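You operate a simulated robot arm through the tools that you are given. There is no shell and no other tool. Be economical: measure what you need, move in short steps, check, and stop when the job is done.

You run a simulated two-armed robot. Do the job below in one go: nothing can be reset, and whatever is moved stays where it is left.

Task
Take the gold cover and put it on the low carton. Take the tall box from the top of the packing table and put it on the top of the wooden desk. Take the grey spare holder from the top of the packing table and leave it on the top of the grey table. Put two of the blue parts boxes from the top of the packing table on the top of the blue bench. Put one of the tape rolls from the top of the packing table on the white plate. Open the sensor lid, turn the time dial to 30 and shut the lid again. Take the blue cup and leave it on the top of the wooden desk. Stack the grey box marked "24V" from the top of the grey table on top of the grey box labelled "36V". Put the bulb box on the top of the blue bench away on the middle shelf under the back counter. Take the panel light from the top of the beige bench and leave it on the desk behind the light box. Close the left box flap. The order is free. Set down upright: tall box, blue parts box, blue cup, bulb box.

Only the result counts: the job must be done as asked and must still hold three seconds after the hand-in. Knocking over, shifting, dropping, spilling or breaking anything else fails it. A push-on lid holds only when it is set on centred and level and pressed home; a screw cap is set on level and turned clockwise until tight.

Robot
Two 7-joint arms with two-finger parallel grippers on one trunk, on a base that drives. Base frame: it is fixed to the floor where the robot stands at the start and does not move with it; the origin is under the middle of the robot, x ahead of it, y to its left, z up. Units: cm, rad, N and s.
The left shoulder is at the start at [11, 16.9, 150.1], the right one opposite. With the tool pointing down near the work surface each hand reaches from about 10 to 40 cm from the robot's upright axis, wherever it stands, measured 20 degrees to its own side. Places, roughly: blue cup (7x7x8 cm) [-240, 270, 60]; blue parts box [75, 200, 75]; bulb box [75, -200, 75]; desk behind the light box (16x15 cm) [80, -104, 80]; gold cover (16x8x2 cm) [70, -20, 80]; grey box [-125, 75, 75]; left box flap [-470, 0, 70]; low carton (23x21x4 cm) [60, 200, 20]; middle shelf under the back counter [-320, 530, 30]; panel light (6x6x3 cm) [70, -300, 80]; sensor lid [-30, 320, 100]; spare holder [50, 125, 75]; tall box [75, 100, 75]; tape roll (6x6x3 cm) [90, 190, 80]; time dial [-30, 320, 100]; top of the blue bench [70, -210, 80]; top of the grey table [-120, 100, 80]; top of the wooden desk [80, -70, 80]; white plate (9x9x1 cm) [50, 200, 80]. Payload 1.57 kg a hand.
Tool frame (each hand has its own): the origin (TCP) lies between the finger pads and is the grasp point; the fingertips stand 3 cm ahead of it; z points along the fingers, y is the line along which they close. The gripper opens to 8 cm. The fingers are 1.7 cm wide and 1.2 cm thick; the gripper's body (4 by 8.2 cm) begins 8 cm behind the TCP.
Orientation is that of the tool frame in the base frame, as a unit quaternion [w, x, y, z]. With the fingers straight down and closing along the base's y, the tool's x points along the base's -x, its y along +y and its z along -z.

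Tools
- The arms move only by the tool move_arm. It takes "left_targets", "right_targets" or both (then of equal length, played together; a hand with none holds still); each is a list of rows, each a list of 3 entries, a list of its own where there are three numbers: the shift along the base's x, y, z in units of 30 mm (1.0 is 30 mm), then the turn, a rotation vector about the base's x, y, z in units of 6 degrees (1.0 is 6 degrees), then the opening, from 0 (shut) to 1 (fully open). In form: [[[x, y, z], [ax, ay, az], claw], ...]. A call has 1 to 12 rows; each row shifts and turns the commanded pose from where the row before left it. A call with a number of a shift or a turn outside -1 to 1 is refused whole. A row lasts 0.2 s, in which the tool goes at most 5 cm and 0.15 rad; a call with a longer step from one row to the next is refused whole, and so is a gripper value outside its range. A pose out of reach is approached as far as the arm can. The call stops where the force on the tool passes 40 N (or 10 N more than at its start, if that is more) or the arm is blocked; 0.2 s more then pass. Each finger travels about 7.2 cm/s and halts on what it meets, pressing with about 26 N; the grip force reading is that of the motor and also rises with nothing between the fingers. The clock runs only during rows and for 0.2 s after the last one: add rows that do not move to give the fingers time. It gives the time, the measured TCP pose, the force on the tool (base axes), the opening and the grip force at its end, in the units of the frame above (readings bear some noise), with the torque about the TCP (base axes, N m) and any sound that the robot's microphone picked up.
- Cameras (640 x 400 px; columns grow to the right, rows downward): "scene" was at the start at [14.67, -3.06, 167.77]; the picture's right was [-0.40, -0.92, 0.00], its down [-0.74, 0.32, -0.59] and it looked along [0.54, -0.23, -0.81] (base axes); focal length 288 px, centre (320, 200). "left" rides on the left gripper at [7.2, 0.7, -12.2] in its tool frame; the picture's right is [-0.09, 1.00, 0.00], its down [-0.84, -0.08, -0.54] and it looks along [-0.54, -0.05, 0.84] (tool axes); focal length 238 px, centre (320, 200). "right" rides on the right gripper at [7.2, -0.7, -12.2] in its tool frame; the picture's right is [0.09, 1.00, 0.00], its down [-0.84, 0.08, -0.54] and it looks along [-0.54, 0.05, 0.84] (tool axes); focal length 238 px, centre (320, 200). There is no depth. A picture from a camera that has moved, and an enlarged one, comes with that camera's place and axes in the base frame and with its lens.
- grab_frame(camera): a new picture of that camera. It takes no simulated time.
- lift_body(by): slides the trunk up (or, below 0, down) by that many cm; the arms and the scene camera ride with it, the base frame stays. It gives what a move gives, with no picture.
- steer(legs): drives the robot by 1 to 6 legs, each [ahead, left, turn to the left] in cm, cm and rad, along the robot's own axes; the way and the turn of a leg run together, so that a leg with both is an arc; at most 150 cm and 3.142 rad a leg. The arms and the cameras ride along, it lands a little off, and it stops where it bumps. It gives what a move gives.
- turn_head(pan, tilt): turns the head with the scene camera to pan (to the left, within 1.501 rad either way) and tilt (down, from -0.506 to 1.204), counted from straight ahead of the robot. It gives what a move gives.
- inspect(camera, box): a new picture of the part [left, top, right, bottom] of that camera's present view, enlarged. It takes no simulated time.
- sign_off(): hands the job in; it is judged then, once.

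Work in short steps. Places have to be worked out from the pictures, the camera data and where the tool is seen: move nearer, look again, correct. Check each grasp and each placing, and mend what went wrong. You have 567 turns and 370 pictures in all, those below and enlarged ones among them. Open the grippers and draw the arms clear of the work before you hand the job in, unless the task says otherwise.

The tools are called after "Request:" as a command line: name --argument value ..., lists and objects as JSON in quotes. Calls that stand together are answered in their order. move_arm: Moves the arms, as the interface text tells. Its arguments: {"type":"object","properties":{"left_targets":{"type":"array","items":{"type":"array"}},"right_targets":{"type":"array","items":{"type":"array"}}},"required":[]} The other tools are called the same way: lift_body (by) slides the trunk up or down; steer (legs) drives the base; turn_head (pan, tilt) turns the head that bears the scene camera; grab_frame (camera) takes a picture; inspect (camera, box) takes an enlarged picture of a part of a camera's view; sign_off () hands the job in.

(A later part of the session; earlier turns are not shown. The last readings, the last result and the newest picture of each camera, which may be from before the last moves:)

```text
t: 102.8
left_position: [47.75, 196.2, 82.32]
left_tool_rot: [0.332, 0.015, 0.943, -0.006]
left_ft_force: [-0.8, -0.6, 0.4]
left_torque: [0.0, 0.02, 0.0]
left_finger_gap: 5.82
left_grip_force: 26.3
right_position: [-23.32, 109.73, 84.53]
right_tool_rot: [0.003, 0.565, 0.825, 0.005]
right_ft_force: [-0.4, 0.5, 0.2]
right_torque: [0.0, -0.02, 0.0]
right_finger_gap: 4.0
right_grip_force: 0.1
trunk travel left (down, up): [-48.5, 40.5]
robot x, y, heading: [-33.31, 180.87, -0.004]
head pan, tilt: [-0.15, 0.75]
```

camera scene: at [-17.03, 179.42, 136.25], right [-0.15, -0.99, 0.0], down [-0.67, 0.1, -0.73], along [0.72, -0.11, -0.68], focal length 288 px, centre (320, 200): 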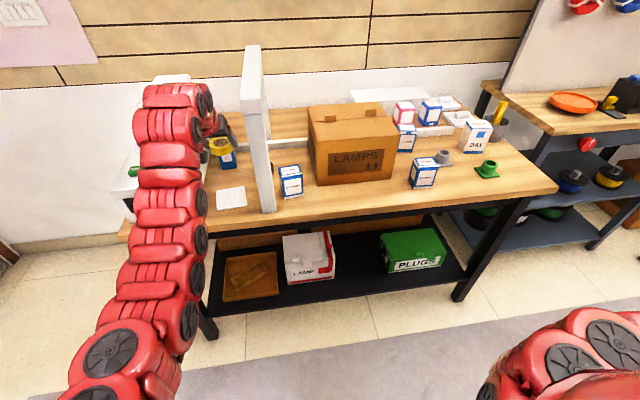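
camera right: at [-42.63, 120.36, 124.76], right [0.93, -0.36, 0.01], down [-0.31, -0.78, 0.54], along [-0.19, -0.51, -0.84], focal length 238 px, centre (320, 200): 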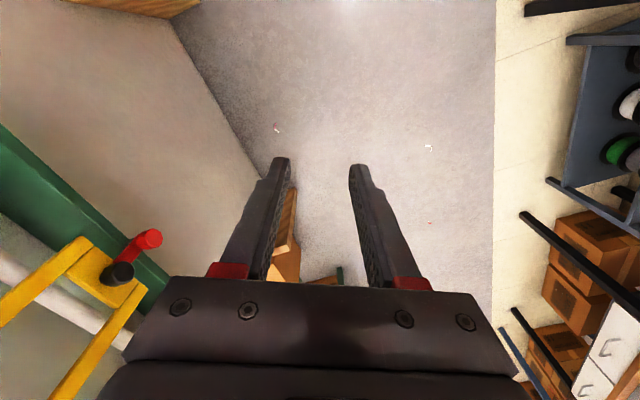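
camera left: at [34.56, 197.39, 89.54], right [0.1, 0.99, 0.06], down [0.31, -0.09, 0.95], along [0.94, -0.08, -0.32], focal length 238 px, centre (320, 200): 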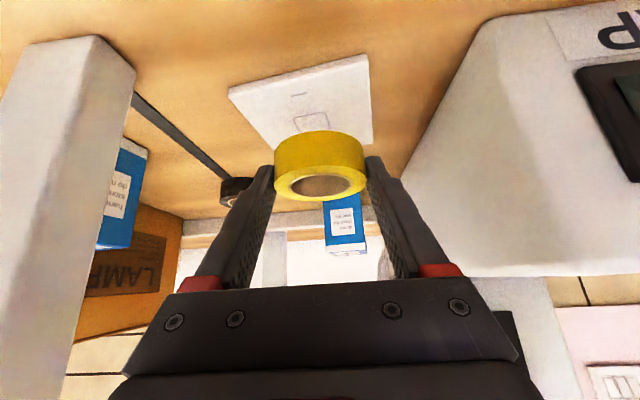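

Request:
move_arm --left_targets '[[[0, 0, -0.12], [0, 0, 0], 0], [[0, 0, 0], [0, 0, 0], 0]]'

```text
t: 103.4
left_position: [47.87, 196.25, 82.02]
left_tool_rot: [0.332, 0.016, 0.943, -0.007]
left_ft_force: [-0.3, -0.4, -0.7]
left_torque: [0.01, 0.04, 0.02]
left_finger_gap: 5.83
left_grip_force: 26.1
right_position: [-23.18, 109.73, 84.65]
right_tool_rot: [0.004, 0.564, 0.826, 0.005]
right_ft_force: [-0.2, -0.3, 0.2]
right_torque: [0.02, 0.03, 0.0]
right_finger_gap: 4.01
right_grip_force: 0.2
trunk travel left (down, up): [-48.5, 40.5]
robot x, y, heading: [-33.41, 180.76, -0.003]
head pan, tilt: [-0.15, 0.75]
```

No contact yet (I'd written nothing ahead of the last step: it was a further 0.4 cm probe). I'll continue down in 0.3 cm steps.

Request:
move_arm --left_targets '[[[0, 0, -0.12], [0, 0, 0], 0], [[0, 0, -0.1], [0, 0, 0], 0]]'

Request:
grab_frame --camera "left"

```text
t: 104.0
left_position: [47.84, 196.27, 81.75]
left_tool_rot: [0.336, 0.015, 0.942, -0.007]
left_ft_force: [2.7, 0.0, 16.6]
left_torque: [0.11, 0.18, -0.08]
left_finger_gap: 5.82
left_grip_force: 26.2
right_position: [-23.38, 109.68, 84.55]
right_tool_rot: [0.005, 0.565, 0.825, 0.005]
right_ft_force: [0.4, 0.7, 0.5]
right_torque: [-0.01, -0.02, 0.01]
right_finger_gap: 4.01
right_grip_force: 0.0
trunk travel left (down, up): [-48.5, 40.5]
robot x, y, heading: [-32.75, 181.2, -0.005]
head pan, tilt: [-0.15, 0.75]
```

```text
311 pictures are left
camera left: at [34.55, 197.4, 86.5], right [0.1, 0.99, 0.06], down [0.3, -0.09, 0.95], along [0.95, -0.08, -0.31], focal length 238 px, centre (320, 200)
```

left: 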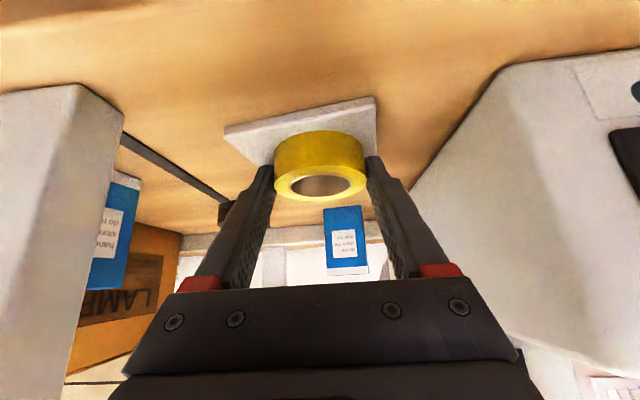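

Contact at 16 N, and the roll rests on the plate. I'll open and lift away.

Request:
move_arm --left_targets '[[[0, 0, 0.07], [0, 0, 0], 0], [[0, 0, 0], [0, 0, 0], 1], [[0, 0, 0], [0, 0, 0], 1], [[0, 0, 0.5], [0, 0, 0], 1], [[0, 0, 1], [0, 0, 0], 1], [[0, 0, 1], [0, 0, 0], 1], [[0, 0, 1], [0, 0, 0], 1]]'

Request:
grab_frame --camera "left"

Request:
inspect --camera "scene" --box '[180, 130, 300, 230]'

```text
t: 105.6
left_position: [47.94, 196.28, 91.98]
left_tool_rot: [0.333, 0.015, 0.943, -0.006]
left_ft_force: [-0.4, 0.7, -0.1]
left_torque: [0.02, 0.02, -0.01]
left_finger_gap: 8.02
left_grip_force: 0.1
right_position: [-23.26, 109.69, 84.54]
right_tool_rot: [0.005, 0.564, 0.826, 0.005]
right_ft_force: [0.2, -0.6, -0.1]
right_torque: [-0.03, -0.01, -0.02]
right_finger_gap: 3.98
right_grip_force: 0.0
trunk travel left (down, up): [-48.5, 40.5]
robot x, y, heading: [-33.26, 180.89, -0.006]
head pan, tilt: [-0.15, 0.75]
```

```text
310 pictures are left
camera left: at [34.63, 197.35, 96.91], right [0.1, 0.99, 0.06], down [0.31, -0.09, 0.95], along [0.95, -0.08, -0.31], focal length 238 px, centre (320, 200)
```

left: 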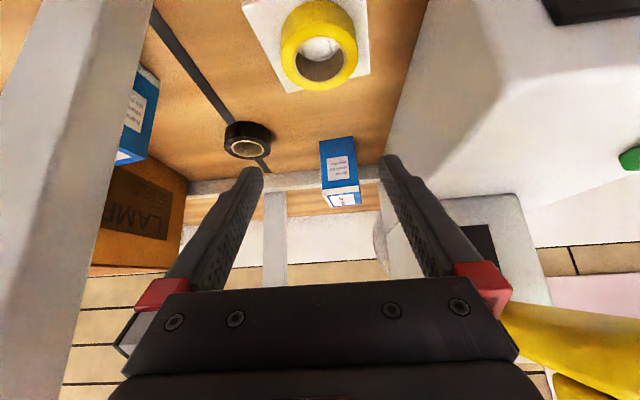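

```text
4.00 times, centred on (240, 180) of scene
camera zoom: at [-17.01, 179.4, 136.25], right [-0.15, -0.99, 0.0], down [-0.67, 0.1, -0.73], along [0.72, -0.11, -0.68], focal length 1154 px, centre (640, 280)
```

zoom: 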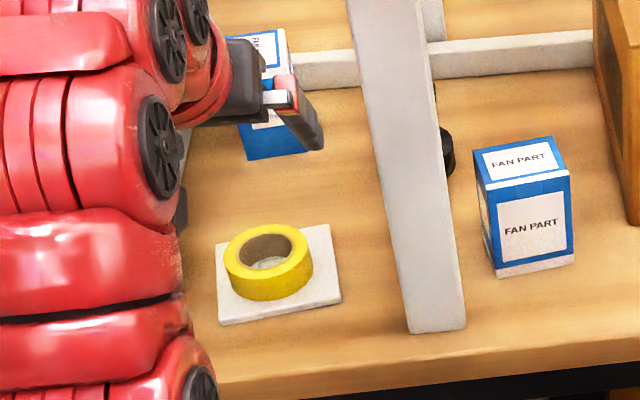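

The tape roll is on the plate. Next I'll untilt the left hand, draw it back in front of the table edge, and swing it out to the robot's left side.

Request:
move_arm --left_targets '[[[-0.6, 0, 0.6], [0, 0.5, 0], 1], [[-0.6, 0, 0.6], [0, 1, 0], 1], [[-0.6, 0, 0.3], [0, 1, 0], 1], [[-0.6, 0, 0], [0, 1, 0], 1], [[-0.6, 0, 0], [0, 1, 0], 1], [[-0.6, 0, 0], [0, 1, 0], 1], [[-0.5, 0, 0], [0, 1, 0], 1]]'

Request:
move_arm --left_targets '[[[-0.1, 1, 0], [0, 0, 1], 0.5], [[-0.2, 1, 0], [0, 0, 1], 0.5], [[-0.3, 1, 0], [0, 0, 1], 0.5], [[-0.4, 1, 0], [0, 0, 1], 0.5], [[-0.5, 1, 0], [0, 0, 1], 0.5], [[-0.6, 1, 0], [0, 0, 1], 0.5], [[-0.7, 0.9, 0], [0, 0, 1], 0.5], [[-0.8, 0.9, 0], [0, 0, 1], 0.5], [[-0.9, 0.8, 0], [0, 0, 1], 0.5], [[-1, 0.7, 0], [0, 0, 1], 0.5], [[-1, 0.6, 0], [0, 0, 1], 0.5], [[-1, 0.5, 0], [0, 0, 1], 0.5]]'

```text
t: 107.2
left_position: [36.6, 196.4, 93.96]
left_tool_rot: [-0.002, 0.011, 1.0, -0.011]
left_ft_force: [0.3, -0.4, 0.6]
left_torque: [-0.01, 0.02, 0.0]
left_finger_gap: 8.0
left_grip_force: 0.1
left hand out of reach, approached as far as the arm can: row 7
right_position: [-23.09, 109.83, 84.39]
right_tool_rot: [0.003, 0.564, 0.826, 0.005]
right_ft_force: [-0.7, -0.2, -0.5]
right_torque: [0.06, 0.04, 0.0]
right_finger_gap: 4.02
right_grip_force: 0.0
trunk travel left (down, up): [-48.5, 40.5]
robot x, y, heading: [-33.45, 180.69, 0.001]
head pan, tilt: [-0.15, 0.75]
```

```text
t: 109.8
left_position: [18.2, 229.3, 91.0]
left_tool_rot: [0.006, -0.579, 0.815, -0.01]
left_ft_force: [0.2, -0.3, 1.0]
left_torque: [0.01, 0.0, 0.03]
left_finger_gap: 3.98
left_grip_force: 0.1
left hand out of reach, approached as far as the arm can: row 3, 5, 6, 7, 8, 9, 10, 11
right_position: [-23.51, 109.92, 84.57]
right_tool_rot: [0.005, 0.564, 0.825, 0.005]
right_ft_force: [-0.5, -0.6, 0.3]
right_torque: [-0.01, -0.04, -0.02]
right_finger_gap: 3.97
right_grip_force: 0.1
trunk travel left (down, up): [-48.5, 40.5]
robot x, y, heading: [-32.56, 180.6, 0.003]
head pan, tilt: [-0.15, 0.75]
```

It's halfway around, hugging the inner limit. I'll continue the swing on a slightly wider arc.

Request:
move_arm --left_targets '[[[0, 1, 0], [0, 0, 0.5], 0.5], [[-0.3, 1, 0], [0, 0, 0.5], 0.5], [[-1, 0.8, 0], [0, 0, 0.5], 0.5], [[-1, 0.6, 0], [0, 0, 0.5], 0.5], [[-1, 0.6, 0], [0, 0, 0.5], 0.5], [[-1, 0.5, 0], [0, 0, 0.5], 0.5], [[-1, 0.4, 0], [0, 0, 0.5], 0.5], [[-1, 0.3, 0], [0, 0, 0.5], 0.5], [[-1, 0.3, 0], [0, 0, 0.5], 0.5], [[-1, 0.2, 0], [0, 0, 0.5], 0.5], [[-1, 0.2, 0], [0, 0, 0.5], 0.5], [[-1, 0.1, 0], [0, 0, 0.5], 0.5]]'

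Request:
steer --legs '[[0, -38, 0]]'

Request:
turn_head --pan -0.3 --tilt 0.7

Request:
grab_frame --camera "scene"

```text
t: 112.4
left_position: [-13.05, 248.27, 91.1]
left_tool_rot: [-0.01, 0.802, -0.598, 0.008]
left_ft_force: [-0.1, 0.4, 0.4]
left_torque: [-0.02, 0.01, -0.02]
left_finger_gap: 3.97
left_grip_force: 0.0
left hand out of reach, approached as far as the arm can: row 10, 12
right_position: [-23.48, 109.77, 84.5]
right_tool_rot: [0.005, 0.564, 0.826, 0.005]
right_ft_force: [-0.5, 0.1, 0.4]
right_torque: [0.02, -0.03, -0.01]
right_finger_gap: 3.98
right_grip_force: 0.1
trunk travel left (down, up): [-48.5, 40.5]
robot x, y, heading: [-32.65, 180.97, -0.001]
head pan, tilt: [-0.15, 0.75]
```

```text
t: 114.8
left_position: [-13.24, 209.97, 91.0]
left_tool_rot: [-0.01, 0.803, -0.596, 0.008]
left_ft_force: [-0.2, 0.7, -0.5]
left_torque: [0.01, -0.01, 0.0]
left_finger_gap: 3.99
left_grip_force: 0.0
right_position: [-23.18, 71.6, 84.54]
right_tool_rot: [0.004, 0.563, 0.827, 0.006]
right_ft_force: [0.0, -0.2, 0.6]
right_torque: [0.02, 0.03, 0.01]
right_finger_gap: 3.99
right_grip_force: 0.0
trunk travel left (down, up): [-48.5, 40.5]
robot x, y, heading: [-33.38, 142.89, -0.003]
head pan, tilt: [-0.15, 0.75]
```

```text
t: 115.5
left_position: [-13.25, 210.19, 91.01]
left_tool_rot: [-0.009, 0.803, -0.596, 0.008]
left_ft_force: [0.5, -0.3, -0.4]
left_torque: [-0.02, 0.02, -0.01]
left_finger_gap: 3.99
left_grip_force: 0.1
right_position: [-23.17, 71.69, 84.57]
right_tool_rot: [0.004, 0.562, 0.827, 0.005]
right_ft_force: [0.3, -0.1, 0.4]
right_torque: [-0.01, 0.01, 0.0]
right_finger_gap: 4.0
right_grip_force: 0.0
trunk travel left (down, up): [-48.5, 40.5]
robot x, y, heading: [-33.16, 142.59, -0.004]
head pan, tilt: [-0.3, 0.7]
```

```text
308 pictures are left
camera scene: at [-17.14, 140.02, 136.67], right [-0.3, -0.96, 0.0], down [-0.62, 0.19, -0.76], along [0.73, -0.23, -0.64], focal length 288 px, centre (320, 200)
```

scene: 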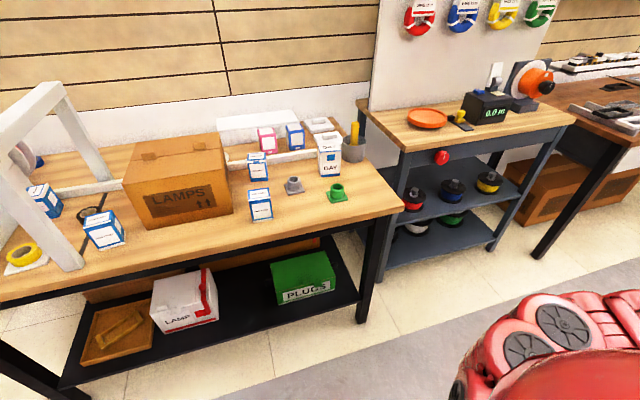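

The view is clear now, so I'll zoom in on the holder area for positions.

Request:
inspect --camera "scene" --box '[220, 100, 380, 230]'

```text
3.08 times, centred on (300, 165) of scene
camera zoom: at [-17.14, 140.02, 136.67], right [-0.3, -0.96, 0.0], down [-0.62, 0.19, -0.76], along [0.73, -0.23, -0.64], focal length 888 px, centre (382, 308)
```

zoom: 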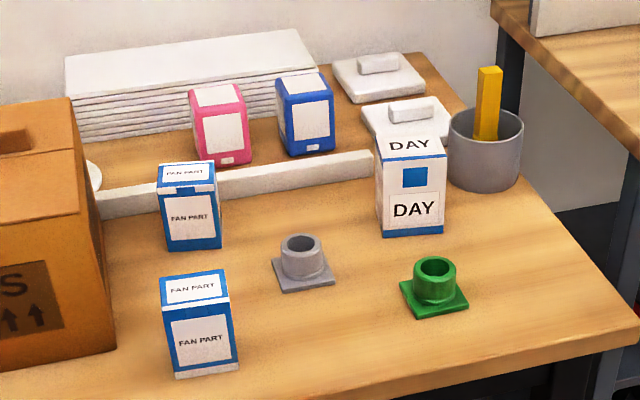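

Holder is at about [56.2,125.8] with its cup top near 83.4, DAY (tall) box at [64,111.5], and FAN PART boxes at [47.6,137.7] and [68.4,135.7]. I'll swing the right hand round to the front while still in front of the table.

Request:
move_arm --right_targets '[[[1, -0.1, 0.35], [0, 0, 0.5], 1], [[1, 0, 0.35], [0, 0, 0.5], 1], [[1, 0.05, 0.35], [0, 0, 0.5], 1], [[1, 0.1, 0.35], [0, 0, 0.5], 1], [[1, 0.15, 0.35], [0, 0, 0.5], 1], [[1, 0.2, 0.35], [0, 0, 0.5], 1], [[1, 0.25, 0.35], [0, 0, 0.5], 1], [[1, 0.3, 0.35], [0, 0, 0.5], 1], [[1, 0.4, 0.35], [0, 0, 0.5], 1], [[1, 0.5, 0.35], [0, 0, 0.5], 1], [[1, 0.6, 0.35], [0, 0, 0.5], 1], [[1, 0.7, 0.35], [0, 0, 0.5], 1]]'

Request:
move_arm --right_targets '[[[0.9, 0.85, 0], [0, 0, 0.5], 1], [[0.9, 0.95, 0], [0, 0, 0.5], 1], [[0.85, 1, 0], [0, 0, 0.5], 1], [[0.75, 1, 0], [0, 0, 0.5], 1], [[0.7, 1, 0], [0, 0, 0.5], 1], [[0.6, 1, 0], [0, 0, 0.5], 1], [[0.5, 1, 0], [0, 0, 0.5], 1], [[0.45, 1, 0], [0, 0, 0.5], 1], [[0.4, 1, 0], [0, 0, 0.5], 1], [[0.3, 1, 0], [0, 0, 0.5], 1], [[0.25, 1, 0], [0, 0, 0.42], 1]]'

```text
t: 118.1
left_position: [-13.22, 210.15, 91.01]
left_tool_rot: [-0.009, 0.803, -0.596, 0.009]
left_ft_force: [-0.2, -0.2, 0.4]
left_torque: [0.03, -0.01, -0.01]
left_finger_gap: 3.97
left_grip_force: 0.1
right_position: [13.76, 79.6, 93.68]
right_tool_rot: [0.002, 0.28, 0.96, 0.006]
right_ft_force: [0.5, 0.5, 0.2]
right_torque: [-0.03, 0.01, -0.02]
right_finger_gap: 8.01
right_grip_force: 0.0
right hand out of reach, approached as far as the arm can: row 8, 9, 10, 11, 12
trunk travel left (down, up): [-48.5, 40.5]
robot x, y, heading: [-33.5, 142.58, 0.006]
head pan, tilt: [-0.3, 0.7]
```

```text
t: 120.5
left_position: [-13.2, 210.15, 90.96]
left_tool_rot: [-0.009, 0.803, -0.596, 0.008]
left_ft_force: [0.3, -0.3, 0.0]
left_torque: [-0.03, -0.01, -0.01]
left_finger_gap: 4.03
left_grip_force: 0.1
right_position: [33.84, 112.0, 93.25]
right_tool_rot: [0.0, 0.001, 1.0, 0.005]
right_ft_force: [-0.1, 0.3, 0.8]
right_torque: [0.01, 0.02, 0.0]
right_finger_gap: 8.01
right_grip_force: 0.0
right hand out of reach, approached as far as the arm can: row 2
trunk travel left (down, up): [-48.5, 40.5]
robot x, y, heading: [-33.3, 142.62, -0.0]
head pan, tilt: [-0.3, 0.7]
```

I'll shift the right hand to y≈125.7 and raise it, then drive forward 22.5 so it hovers over the holder.

Request:
move_arm --right_targets '[[[0, 0.9, 0.4], [0, 0, 0], 1], [[0, 1, 0.4], [0, 0, 0], 1], [[0, 1, 0.4], [0, 0, 0], 1], [[0, 0.9, 0], [0, 0, 0], 1], [[0, 0.8, 0], [0, 0, 0], 1]]'

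Request:
steer --legs '[[22, 0, 0]]'

Request:
grab_frame --camera "right"

```text
t: 121.7
left_position: [-13.18, 210.09, 91.03]
left_tool_rot: [-0.01, 0.803, -0.596, 0.007]
left_ft_force: [-0.2, -0.2, -0.6]
left_torque: [0.0, -0.03, 0.0]
left_finger_gap: 4.0
left_grip_force: 0.1
right_position: [35.52, 125.63, 93.43]
right_tool_rot: [0.001, 0.0, 1.0, 0.006]
right_ft_force: [0.3, 1.7, 0.0]
right_torque: [-0.03, 0.0, 0.01]
right_finger_gap: 8.0
right_grip_force: 0.1
right hand out of reach, approached as far as the arm can: row 1, 2, 3
trunk travel left (down, up): [-48.5, 40.5]
robot x, y, heading: [-33.1, 142.5, -0.004]
head pan, tilt: [-0.3, 0.7]
```

```text
t: 123.4
left_position: [8.58, 210.12, 90.96]
left_tool_rot: [-0.01, 0.802, -0.598, 0.007]
left_ft_force: [0.7, -0.6, 0.0]
left_torque: [-0.01, 0.01, -0.01]
left_finger_gap: 3.97
left_grip_force: 0.0
right_position: [57.25, 125.47, 93.44]
right_tool_rot: [0.001, 0.001, 1.0, 0.006]
right_ft_force: [0.2, 0.9, 0.3]
right_torque: [0.01, -0.01, 0.01]
right_finger_gap: 8.0
right_grip_force: 0.0
trunk travel left (down, up): [-48.5, 40.5]
robot x, y, heading: [-11.64, 142.63, -0.0]
head pan, tilt: [-0.3, 0.7]
```

```text
306 pictures are left
camera right: at [50.04, 124.56, 105.49], right [-0.09, 1.0, 0.01], down [0.84, 0.07, 0.54], along [0.54, 0.06, -0.84], focal length 238 px, centre (320, 200)
```

right: 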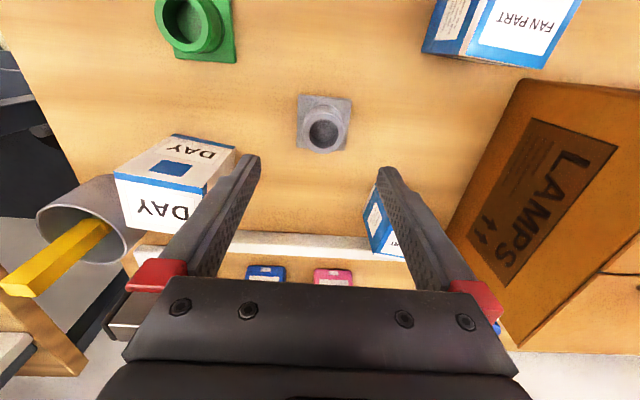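

The holder is straight below at [56.9,126]. I'll descend and grip the cup.

Request:
move_arm --right_targets '[[[-0.1, 0.2, -0.8], [0, 0, 0], 1], [[0, 0, -0.8], [0, 0, 0], 1], [[0, 0, -0.8], [0, 0, 0], 1], [[0, 0, -0.8], [0, 0, 0], 1], [[0, 0, -0.35], [0, 0, 0], 1]]'

Request:
grab_frame --camera "right"

```text
t: 124.6
left_position: [8.41, 210.11, 90.97]
left_tool_rot: [-0.01, 0.802, -0.597, 0.007]
left_ft_force: [0.1, -0.2, -0.6]
left_torque: [0.05, -0.02, -0.02]
left_finger_gap: 4.0
left_grip_force: 0.1
right_position: [56.9, 125.96, 82.74]
right_tool_rot: [0.001, 0.0, 1.0, 0.007]
right_ft_force: [0.1, -0.4, -0.2]
right_torque: [0.01, 0.0, 0.01]
right_finger_gap: 8.01
right_grip_force: 0.0
trunk travel left (down, up): [-48.5, 40.5]
robot x, y, heading: [-11.69, 142.25, -0.004]
head pan, tilt: [-0.3, 0.7]
```

```text
305 pictures are left
camera right: at [49.64, 125.15, 94.86], right [-0.09, 1.0, 0.01], down [0.84, 0.07, 0.55], along [0.54, 0.06, -0.84], focal length 238 px, centre (320, 200)
```

right: 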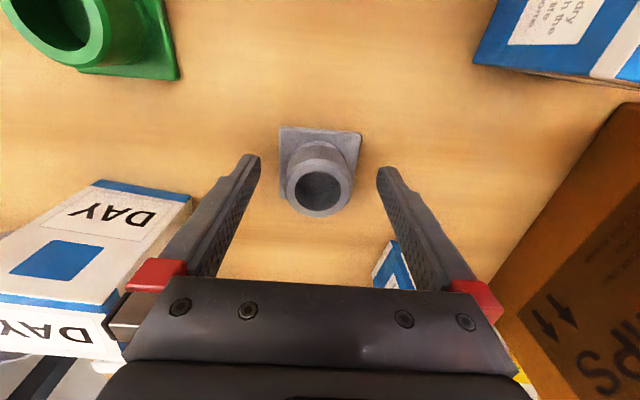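

Good straddle. I'll close and lift a bit.

Request:
move_arm --right_targets '[[[0, 0, 0], [0, 0, 0], 0.3], [[0, 0, 0], [0, 0, 0], 0], [[0, 0, 0], [0, 0, 0], 0], [[0, 0, 0], [0, 0, 0], 0], [[0, 0, 0.3], [0, 0, 0], 0], [[0, 0, 0.7], [0, 0, 0], 0], [[0, 0, 0.8], [0, 0, 0], 0]]'

Request:
grab_frame --camera "right"

```text
t: 126.2
left_position: [8.48, 210.0, 91.09]
left_tool_rot: [-0.009, 0.802, -0.597, 0.008]
left_ft_force: [0.1, -0.1, -0.6]
left_torque: [0.03, -0.02, 0.01]
left_finger_gap: 4.01
left_grip_force: 0.0
right_position: [56.86, 126.12, 88.15]
right_tool_rot: [0.001, 0.0, 1.0, 0.006]
right_ft_force: [0.3, 0.3, -1.1]
right_torque: [0.04, -0.03, -0.01]
right_finger_gap: 4.28
right_grip_force: 25.5
trunk travel left (down, up): [-48.5, 40.5]
robot x, y, heading: [-11.42, 142.63, -0.002]
head pan, tilt: [-0.3, 0.7]
```

```text
304 pictures are left
camera right: at [49.62, 125.2, 100.32], right [-0.09, 1.0, 0.01], down [0.83, 0.07, 0.55], along [0.54, 0.06, -0.84], focal length 238 px, centre (320, 200)
```

right: 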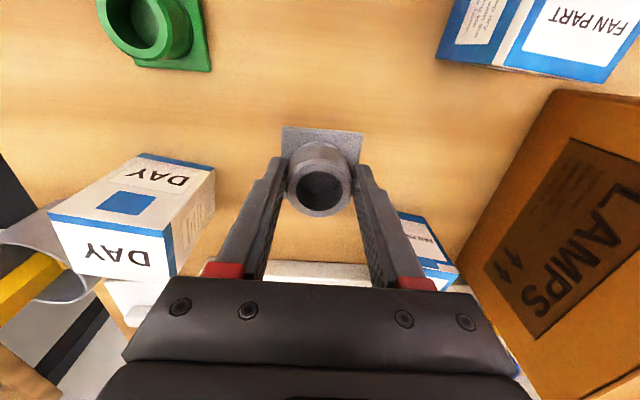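

Held (4.28 cm). I'll raise the trunk 38, back off, and turn around toward the grey table.

Request:
lift_body --by 38

Request:
steer --legs '[[-10, 0, 0], [0, 0, 1.57], [0, 0, 1.57]]'

Request:
turn_head --pan 0 --tilt 0.75

Request:
grab_frame --camera "scene"

```text
t: 129.8
left_position: [8.58, 210.04, 129.1]
left_tool_rot: [-0.009, 0.802, -0.597, 0.007]
left_ft_force: [-0.7, 0.3, 0.2]
left_torque: [-0.02, 0.01, -0.01]
left_finger_gap: 4.01
left_grip_force: 0.0
right_position: [56.88, 126.02, 126.13]
right_tool_rot: [0.001, 0.001, 1.0, 0.006]
right_ft_force: [0.7, -0.1, -0.1]
right_torque: [-0.03, -0.01, 0.01]
right_finger_gap: 4.32
right_grip_force: 25.7
trunk travel left (down, up): [-86.5, 2.5]
robot x, y, heading: [-11.47, 142.35, -0.003]
head pan, tilt: [-0.3, 0.7]
```

```text
t: 136.1
left_position: [-91.83, 142.78, 128.87]
left_tool_rot: [-0.011, 0.96, 0.279, -0.002]
left_ft_force: [-1.0, 0.1, -0.2]
left_torque: [-0.04, 0.01, -0.02]
left_finger_gap: 4.0
left_grip_force: 0.0
right_position: [-26.9, 212.89, 126.2]
right_tool_rot: [0.005, 0.808, -0.589, -0.006]
right_ft_force: [-0.4, -0.1, -0.4]
right_torque: [0.06, 0.0, 0.0]
right_finger_gap: 4.29
right_grip_force: 26.1
trunk travel left (down, up): [-86.5, 2.5]
robot x, y, heading: [-21.7, 142.87, 1.874]
head pan, tilt: [-0.3, 0.7]
stopped in leg 3: the robot was blocked; the commanded pose is now the measured one
```

```text
t: 136.9
left_position: [-91.8, 142.64, 128.82]
left_tool_rot: [-0.011, 0.959, 0.283, -0.003]
left_ft_force: [-0.6, -0.1, -0.3]
left_torque: [0.0, 0.02, -0.03]
left_finger_gap: 4.02
left_grip_force: 0.1
right_position: [-26.97, 213.22, 125.99]
right_tool_rot: [0.006, 0.809, -0.588, -0.004]
right_ft_force: [0.1, 0.3, -0.8]
right_torque: [0.0, 0.03, 0.0]
right_finger_gap: 4.32
right_grip_force: 25.4
trunk travel left (down, up): [-86.5, 2.5]
robot x, y, heading: [-21.65, 142.56, 1.885]
head pan, tilt: [0.0, 0.75]
```

```text
303 pictures are left
camera scene: at [-26.74, 158.52, 174.2], right [0.95, 0.3, 0.0], down [0.21, -0.65, -0.73], along [-0.22, 0.69, -0.68], focal length 288 px, centre (320, 200)
```

scene: 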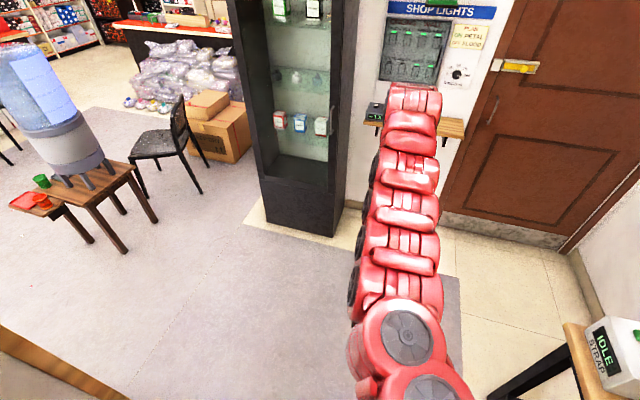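

Blocked (probably a base corner against the grey table), so I'll shift right toward the middle of the aisle and look at the grey table.

Request:
steer --legs '[[0, -12, 0]]'

Request:
turn_head --pan 1.3 --tilt 0.7

Request:
grab_frame --camera "scene"

Request:
grab_frame --camera "left"

```text
t: 138.2
left_position: [-80.58, 145.86, 128.84]
left_tool_rot: [-0.012, 0.959, 0.282, -0.002]
left_ft_force: [-0.2, -0.3, 0.3]
left_torque: [-0.03, -0.05, 0.02]
left_finger_gap: 4.04
left_grip_force: 0.1
right_position: [-15.78, 216.42, 126.29]
right_tool_rot: [0.005, 0.809, -0.588, -0.005]
right_ft_force: [-0.4, 0.1, -0.5]
right_torque: [-0.02, -0.03, 0.03]
right_finger_gap: 4.28
right_grip_force: 25.6
trunk travel left (down, up): [-86.5, 2.5]
robot x, y, heading: [-10.28, 146.21, 1.879]
head pan, tilt: [0.0, 0.75]
```

```text
t: 139.7
left_position: [-80.51, 145.78, 128.96]
left_tool_rot: [-0.011, 0.959, 0.283, -0.003]
left_ft_force: [0.3, -0.7, 0.9]
left_torque: [-0.02, -0.01, -0.04]
left_finger_gap: 4.02
left_grip_force: 0.1
right_position: [-15.67, 216.44, 126.27]
right_tool_rot: [0.004, 0.809, -0.588, -0.006]
right_ft_force: [0.2, 0.0, 0.5]
right_torque: [0.02, 0.04, -0.04]
right_finger_gap: 4.27
right_grip_force: 26.2
trunk travel left (down, up): [-86.5, 2.5]
robot x, y, heading: [-10.36, 146.53, 1.881]
head pan, tilt: [1.3, 0.7]
```

```text
302 pictures are left
camera scene: at [-21.27, 153.48, 174.67], right [-0.04, 1.0, 0.0], down [0.64, 0.03, -0.76], along [-0.76, -0.03, -0.64], focal length 288 px, centre (320, 200)
```

scene: 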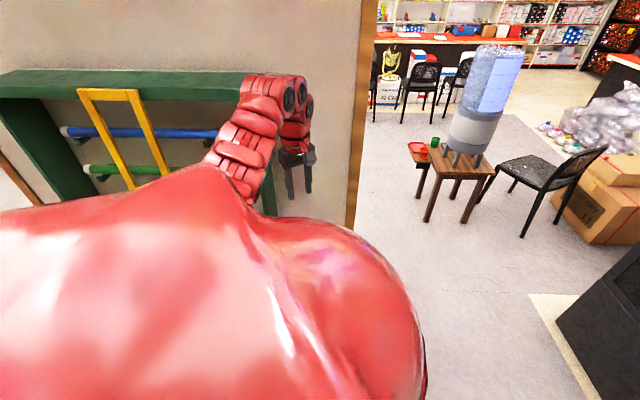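

```text
301 pictures are left
camera left: at [-73.95, 149.0, 141.03], right [0.46, -0.89, -0.02], down [-0.74, -0.4, 0.54], along [-0.49, -0.23, -0.84], focal length 238 px, centre (320, 200)
```

left: 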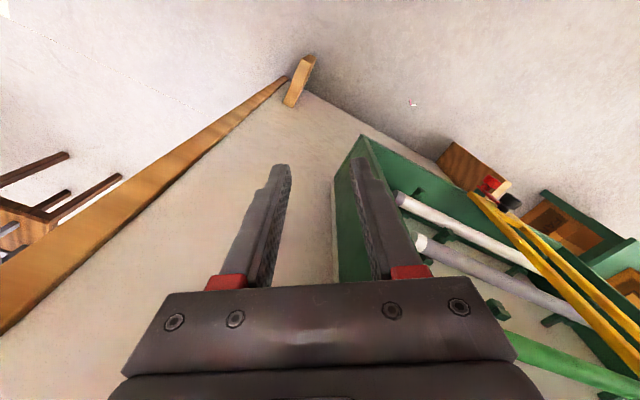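

That is a partition wall (plane x≈-90, ending at y≈157), with the grey table behind it. I'll drive north past its end, keeping the left arm off the wall.

Request:
steer --legs '[[0, -8, 0], [60, -19, 0], [0, 0, 1.0]]'

Request:
turn_head --pan 0.6 --tilt 0.5

Request:
grab_frame --camera "scene"

```text
t: 146.4
left_position: [-40.48, 152.72, 128.89]
left_tool_rot: [-0.008, 0.705, 0.709, -0.008]
left_ft_force: [0.3, 1.4, 0.4]
left_torque: [0.0, -0.02, -0.01]
left_finger_gap: 4.02
left_grip_force: 0.1
right_position: [-65.11, 245.16, 126.17]
right_tool_rot: [0.007, 0.992, -0.127, -0.003]
right_ft_force: [0.3, -0.4, -0.5]
right_torque: [-0.03, -0.02, -0.04]
right_finger_gap: 4.27
right_grip_force: 25.2
trunk travel left (down, up): [-86.5, 2.5]
robot x, y, heading: [-3.05, 212.01, 2.887]
head pan, tilt: [1.3, 0.7]
```

```text
t: 147.5
left_position: [-40.36, 152.69, 128.9]
left_tool_rot: [-0.008, 0.704, 0.71, -0.008]
left_ft_force: [0.3, 0.3, -0.1]
left_torque: [0.0, -0.02, 0.01]
left_finger_gap: 4.0
left_grip_force: 0.0
right_position: [-65.05, 245.23, 126.12]
right_tool_rot: [0.007, 0.992, -0.128, -0.003]
right_ft_force: [-0.1, -0.5, -0.5]
right_torque: [0.01, 0.01, 0.03]
right_finger_gap: 4.27
right_grip_force: 26.2
trunk travel left (down, up): [-86.5, 2.5]
robot x, y, heading: [-2.79, 212.37, 2.888]
head pan, tilt: [0.6, 0.499]
```

```text
300 pictures are left
camera scene: at [-19.42, 210.9, 176.44], right [-0.34, 0.94, 0.0], down [0.45, 0.16, -0.88], along [-0.83, -0.3, -0.48], focal length 288 px, centre (320, 200)
```

scene: 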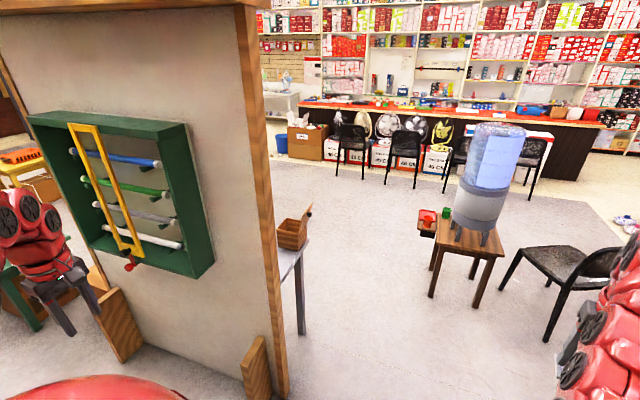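

The grey table is on the wall's west side, roughly x −142…−95 and y up to 155. I'll turn to face east and back westward, then strafe south along the table.

Request:
steer --legs '[[0, 0, -1.444], [0, 0, -1.444], [-100, -14, 0]]'

Request:
turn_head --pan -0.9 --tilt 0.5

Request:
grab_frame --camera "scene"

```text
t: 159.7
left_position: [-81.33, 264.46, 128.86]
left_tool_rot: [-0.008, 0.796, -0.605, 0.008]
left_ft_force: [0.3, 0.5, -0.3]
left_torque: [0.03, 0.07, -0.01]
left_finger_gap: 4.01
left_grip_force: 0.0
right_position: [-33.26, 181.55, 126.28]
right_tool_rot: [0.002, -0.004, 1.0, 0.007]
right_ft_force: [-0.2, 0.1, -0.7]
right_torque: [0.02, 0.03, 0.02]
right_finger_gap: 4.16
right_grip_force: 26.2
trunk travel left (down, up): [-86.5, 2.5]
robot x, y, heading: [-102.06, 197.61, 0.006]
head pan, tilt: [0.6, 0.499]
```

```text
t: 161.3
left_position: [-81.32, 264.41, 128.83]
left_tool_rot: [-0.008, 0.796, -0.605, 0.007]
left_ft_force: [0.2, -0.1, -0.6]
left_torque: [0.0, -0.01, -0.03]
left_finger_gap: 3.98
left_grip_force: 0.1
right_position: [-33.32, 181.46, 126.14]
right_tool_rot: [0.001, -0.004, 1.0, 0.007]
right_ft_force: [-0.4, 0.2, -0.9]
right_torque: [-0.01, -0.01, -0.02]
right_finger_gap: 4.14
right_grip_force: 25.5
trunk travel left (down, up): [-86.5, 2.5]
robot x, y, heading: [-101.98, 197.35, 0.013]
head pan, tilt: [-0.901, 0.499]
```

```text
299 pictures are left
camera scene: at [-88.27, 190.15, 176.44], right [-0.78, -0.63, 0.0], down [-0.3, 0.37, -0.88], along [0.55, -0.68, -0.48], focal length 288 px, centre (320, 200)
```

scene: 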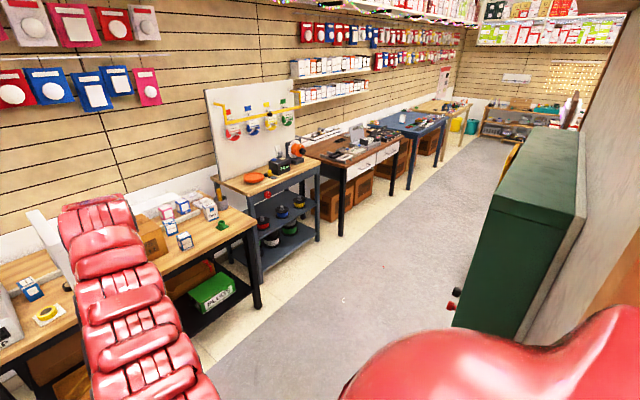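

Good. I'll back a further 88 cm west and look at the grey table side.

Request:
steer --legs '[[-88, 0, 0]]'

Request:
grab_frame --camera "scene"

Request:
grab_frame --camera "right"

```text
t: 166.0
left_position: [-169.33, 264.11, 128.99]
left_tool_rot: [-0.008, 0.793, -0.609, 0.008]
left_ft_force: [0.1, 0.0, -0.2]
left_torque: [-0.01, -0.03, 0.04]
left_finger_gap: 4.0
left_grip_force: 0.0
right_position: [-122.13, 180.62, 126.17]
right_tool_rot: [0.002, 0.0, 1.0, 0.007]
right_ft_force: [-0.1, -0.5, -1.4]
right_torque: [-0.01, 0.04, -0.02]
right_finger_gap: 4.12
right_grip_force: 25.5
trunk travel left (down, up): [-86.5, 2.5]
robot x, y, heading: [-190.53, 196.85, 0.001]
head pan, tilt: [-0.901, 0.499]
```

```text
298 pictures are left
camera scene: at [-176.98, 189.82, 176.43], right [-0.79, -0.62, 0.0], down [-0.3, 0.38, -0.88], along [0.54, -0.69, -0.48], focal length 288 px, centre (320, 200)
```

scene: 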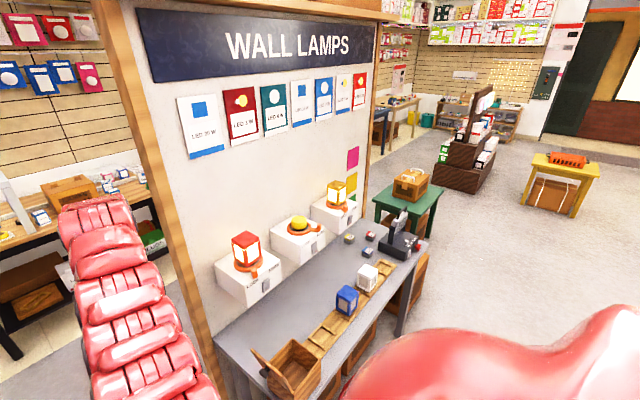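

```text
297 pictures are left
camera right: at [-129.38, 179.75, 138.26], right [-0.09, 1.0, 0.01], down [0.83, 0.07, 0.55], along [0.54, 0.06, -0.84], focal length 238 px, centre (320, 200)
```

right: 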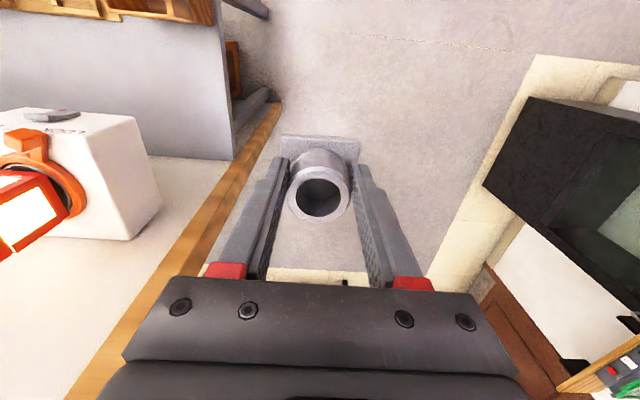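

The grey table is in view. I'll strafe south to y≈115 (backing 5 cm for clearance from the wall lamps) and look.

Request:
steer --legs '[[-6, -40, 0], [0, -42, 0]]'

Request:
turn_head --pan -0.3 --tilt 0.8

Request:
grab_frame --camera "scene"

Request:
grab_frame --camera "right"

```text
t: 170.7
left_position: [-175.52, 181.98, 128.87]
left_tool_rot: [-0.007, 0.793, -0.609, 0.008]
left_ft_force: [-0.3, 0.6, -0.1]
left_torque: [-0.02, 0.04, -0.03]
left_finger_gap: 4.0
left_grip_force: 0.1
right_position: [-128.45, 98.57, 126.17]
right_tool_rot: [0.002, -0.001, 1.0, 0.006]
right_ft_force: [0.9, 0.2, -1.1]
right_torque: [-0.02, 0.04, 0.0]
right_finger_gap: 4.04
right_grip_force: 25.8
trunk travel left (down, up): [-86.5, 2.5]
robot x, y, heading: [-196.73, 114.83, 0.002]
head pan, tilt: [-0.901, 0.499]
```

```text
t: 171.7
left_position: [-175.58, 181.94, 128.83]
left_tool_rot: [-0.008, 0.793, -0.61, 0.008]
left_ft_force: [-0.4, -0.5, 0.7]
left_torque: [-0.01, 0.0, 0.02]
left_finger_gap: 3.99
left_grip_force: 0.0
right_position: [-128.55, 98.29, 126.2]
right_tool_rot: [0.001, 0.001, 1.0, 0.006]
right_ft_force: [-0.5, 0.3, 0.5]
right_torque: [0.01, -0.02, 0.0]
right_finger_gap: 4.02
right_grip_force: 26.0
trunk travel left (down, up): [-86.5, 2.5]
robot x, y, heading: [-196.81, 115.25, -0.003]
head pan, tilt: [-0.3, 0.799]
```

```text
296 pictures are left
camera scene: at [-181.24, 112.47, 173.85], right [-0.3, -0.95, 0.0], down [-0.68, 0.21, -0.7], along [0.67, -0.21, -0.72], focal length 288 px, centre (320, 200)
```

scene: 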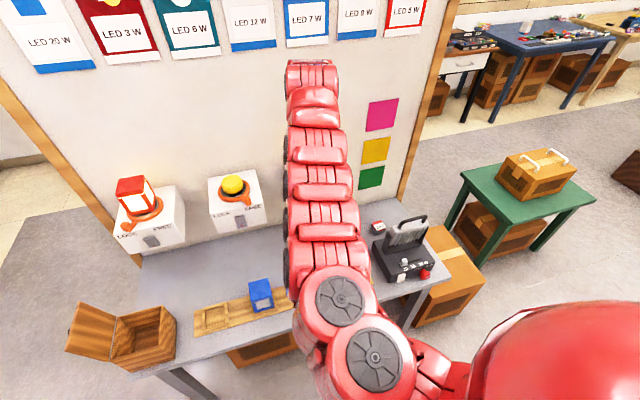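

```text
295 pictures are left
camera right: at [-135.7, 97.65, 138.3], right [-0.09, 1.0, 0.01], down [0.83, 0.07, 0.55], along [0.54, 0.06, -0.84], focal length 238 px, centre (320, 200)
```

right: 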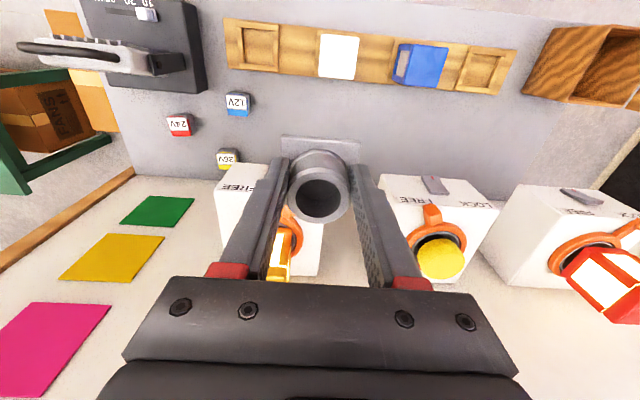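

Grey boxes are visible: 24V ≈[-117,67], 12V ≈[-123.5,81], 36V ≈[-110,77]. I'll shift the hand over the free area at about [-123,100] and lower the trunk.

Request:
move_arm --right_targets '[[[0.9, 0.3, 0], [0, 0, 0], 0], [[0.9, 0.3, 0], [0, 0, 0], 0]]'

Request:
lift_body --by -35

Request:
grab_frame --camera "right"

Request:
grab_frame --camera "scene"

```text
t: 172.3
left_position: [-175.46, 181.88, 128.97]
left_tool_rot: [-0.009, 0.793, -0.609, 0.008]
left_ft_force: [0.1, 0.5, 0.3]
left_torque: [0.03, 0.02, -0.01]
left_finger_gap: 3.99
left_grip_force: 0.0
right_position: [-124.47, 99.98, 125.99]
right_tool_rot: [0.001, 0.0, 1.0, 0.007]
right_ft_force: [0.2, -0.4, -0.6]
right_torque: [0.03, 0.0, 0.02]
right_finger_gap: 4.01
right_grip_force: 25.6
right hand out of reach, approached as far as the arm can: row 2
trunk travel left (down, up): [-86.5, 2.5]
robot x, y, heading: [-197.02, 115.05, -0.003]
head pan, tilt: [-0.3, 0.799]
```

```text
t: 175.7
left_position: [-175.42, 181.9, 93.86]
left_tool_rot: [-0.009, 0.793, -0.61, 0.007]
left_ft_force: [0.5, 0.4, -0.4]
left_torque: [-0.02, 0.02, 0.01]
left_finger_gap: 4.0
left_grip_force: 0.1
right_position: [-124.71, 99.8, 91.04]
right_tool_rot: [0.002, 0.0, 1.0, 0.006]
right_ft_force: [0.4, -0.1, 0.2]
right_torque: [0.04, -0.02, 0.0]
right_finger_gap: 3.99
right_grip_force: 26.1
trunk travel left (down, up): [-51.5, 37.5]
robot x, y, heading: [-196.6, 115.31, -0.002]
head pan, tilt: [-0.3, 0.799]
```

```text
294 pictures are left
camera right: at [-131.84, 99.05, 103.16], right [-0.09, 1.0, 0.01], down [0.83, 0.07, 0.55], along [0.54, 0.06, -0.84], focal length 238 px, centre (320, 200)
```

right: 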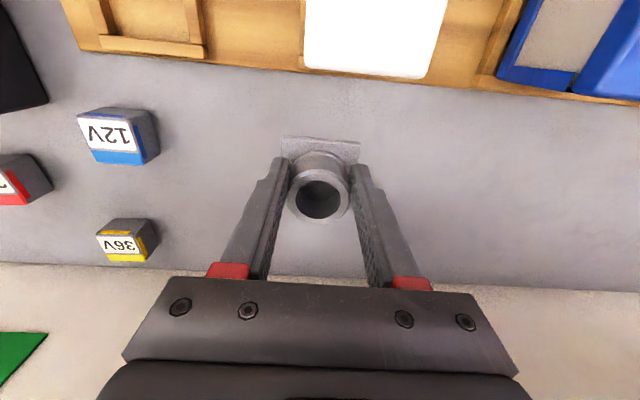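

```text
293 pictures are left
camera scene: at [-181.25, 112.43, 138.85], right [-0.3, -0.95, 0.0], down [-0.68, 0.21, -0.7], along [0.67, -0.21, -0.72], focal length 288 px, centre (320, 200)
```

scene: 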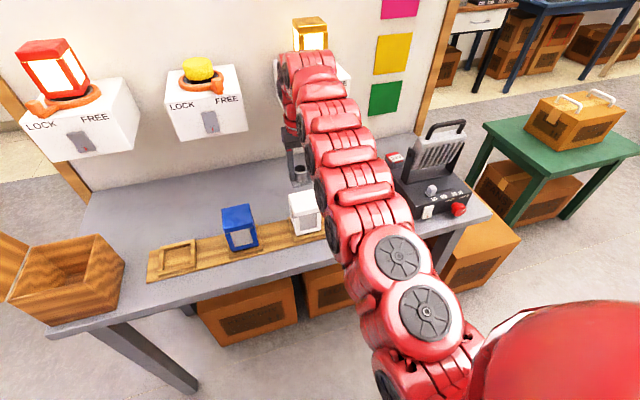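

The space below is clear. I'll lower the holder, slowly near the surface.

Request:
move_arm --right_targets '[[[0, 0, -0.7], [0, 0, 0], 0], [[0, 0, -0.7], [0, 0, 0], 0], [[0, 0, -0.6], [0, 0, 0], 0], [[0, 0, -0.3], [0, 0, 0], 0]]'

Request:
grab_frame --camera "right"

```text
t: 176.7
left_position: [-175.46, 181.9, 93.85]
left_tool_rot: [-0.008, 0.793, -0.61, 0.007]
left_ft_force: [0.6, 0.2, 0.3]
left_torque: [-0.03, 0.01, -0.02]
left_finger_gap: 3.99
left_grip_force: 0.1
right_position: [-124.73, 99.9, 84.06]
right_tool_rot: [0.001, -0.001, 1.0, 0.006]
right_ft_force: [-0.6, -0.2, -0.2]
right_torque: [-0.02, -0.02, 0.03]
right_finger_gap: 3.98
right_grip_force: 25.9
trunk travel left (down, up): [-51.5, 37.5]
robot x, y, heading: [-197.04, 114.8, -0.004]
head pan, tilt: [-0.3, 0.799]
```

```text
292 pictures are left
camera right: at [-131.86, 99.05, 96.2], right [-0.09, 1.0, 0.01], down [0.83, 0.07, 0.55], along [0.54, 0.06, -0.84], focal length 238 px, centre (320, 200)
```

right: 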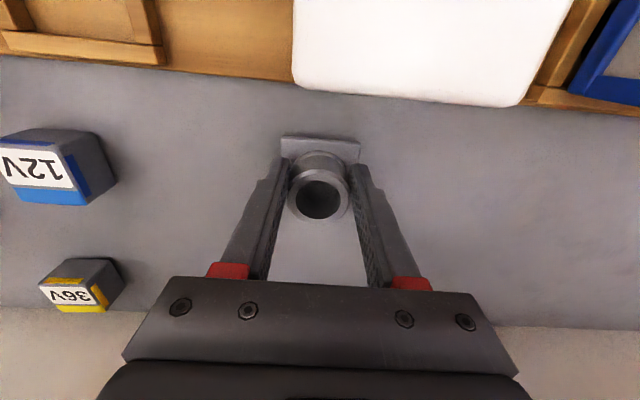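

Close to the table now; I'll make small steps until contact.

Request:
move_arm --right_targets '[[[0, 0, -0.2], [0, 0, 0], 0], [[0, 0, -0.15], [0, 0, 0], 0], [[0, 0, -0.1], [0, 0, 0], 0]]'

```text
t: 177.5
left_position: [-175.66, 182.0, 93.93]
left_tool_rot: [-0.009, 0.793, -0.609, 0.007]
left_ft_force: [0.1, -0.2, -0.9]
left_torque: [0.02, 0.0, 0.0]
left_finger_gap: 4.0
left_grip_force: 0.0
right_position: [-124.68, 99.79, 82.87]
right_tool_rot: [0.002, 0.0, 1.0, 0.007]
right_ft_force: [-0.6, 0.0, 4.6]
right_torque: [-0.16, 0.07, 0.0]
right_finger_gap: 3.96
right_grip_force: 26.3
trunk travel left (down, up): [-51.5, 37.5]
robot x, y, heading: [-196.68, 115.12, 0.0]
head pan, tilt: [-0.3, 0.799]
```

Contact at z 82.9 (4.6 N). I'll release and raise.

Request:
move_arm --right_targets '[[[0, 0, 0], [0, 0, 0], 0.8], [[0, 0, 0], [0, 0, 0], 0.8], [[0, 0, 0], [0, 0, 0], 0.8], [[0, 0, 0.5], [0, 0, 0], 0.8], [[0, 0, 1], [0, 0, 0], 0.8], [[0, 0, 1], [0, 0, 0], 1], [[0, 0, 1], [0, 0, 0], 1]]'

Request:
grab_frame --camera "right"

```text
t: 179.1
left_position: [-175.62, 181.91, 93.94]
left_tool_rot: [-0.009, 0.793, -0.609, 0.008]
left_ft_force: [-0.6, 0.3, -1.0]
left_torque: [0.0, -0.05, -0.02]
left_finger_gap: 4.02
left_grip_force: 0.0
right_position: [-125.09, 99.95, 93.22]
right_tool_rot: [0.002, 0.0, 1.0, 0.006]
right_ft_force: [-0.2, 0.4, 0.5]
right_torque: [-0.02, -0.02, 0.03]
right_finger_gap: 7.99
right_grip_force: 0.2
right hand out of reach, approached as far as the arm can: row 7
trunk travel left (down, up): [-51.5, 37.5]
robot x, y, heading: [-196.8, 114.84, -0.002]
head pan, tilt: [-0.3, 0.799]
```

```text
291 pictures are left
camera right: at [-132.27, 99.11, 105.35], right [-0.09, 1.0, 0.01], down [0.83, 0.07, 0.55], along [0.54, 0.06, -0.84], focal length 238 px, centre (320, 200)
```

right: 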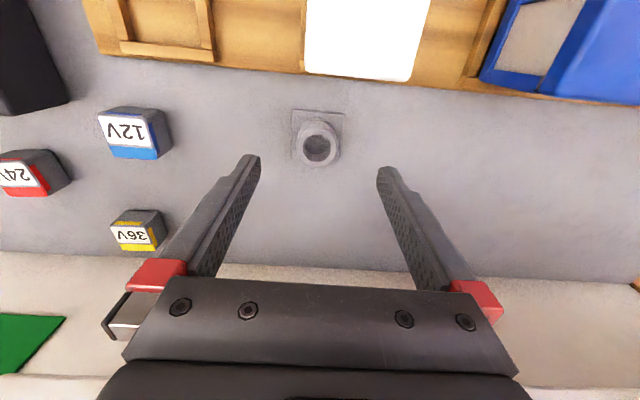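

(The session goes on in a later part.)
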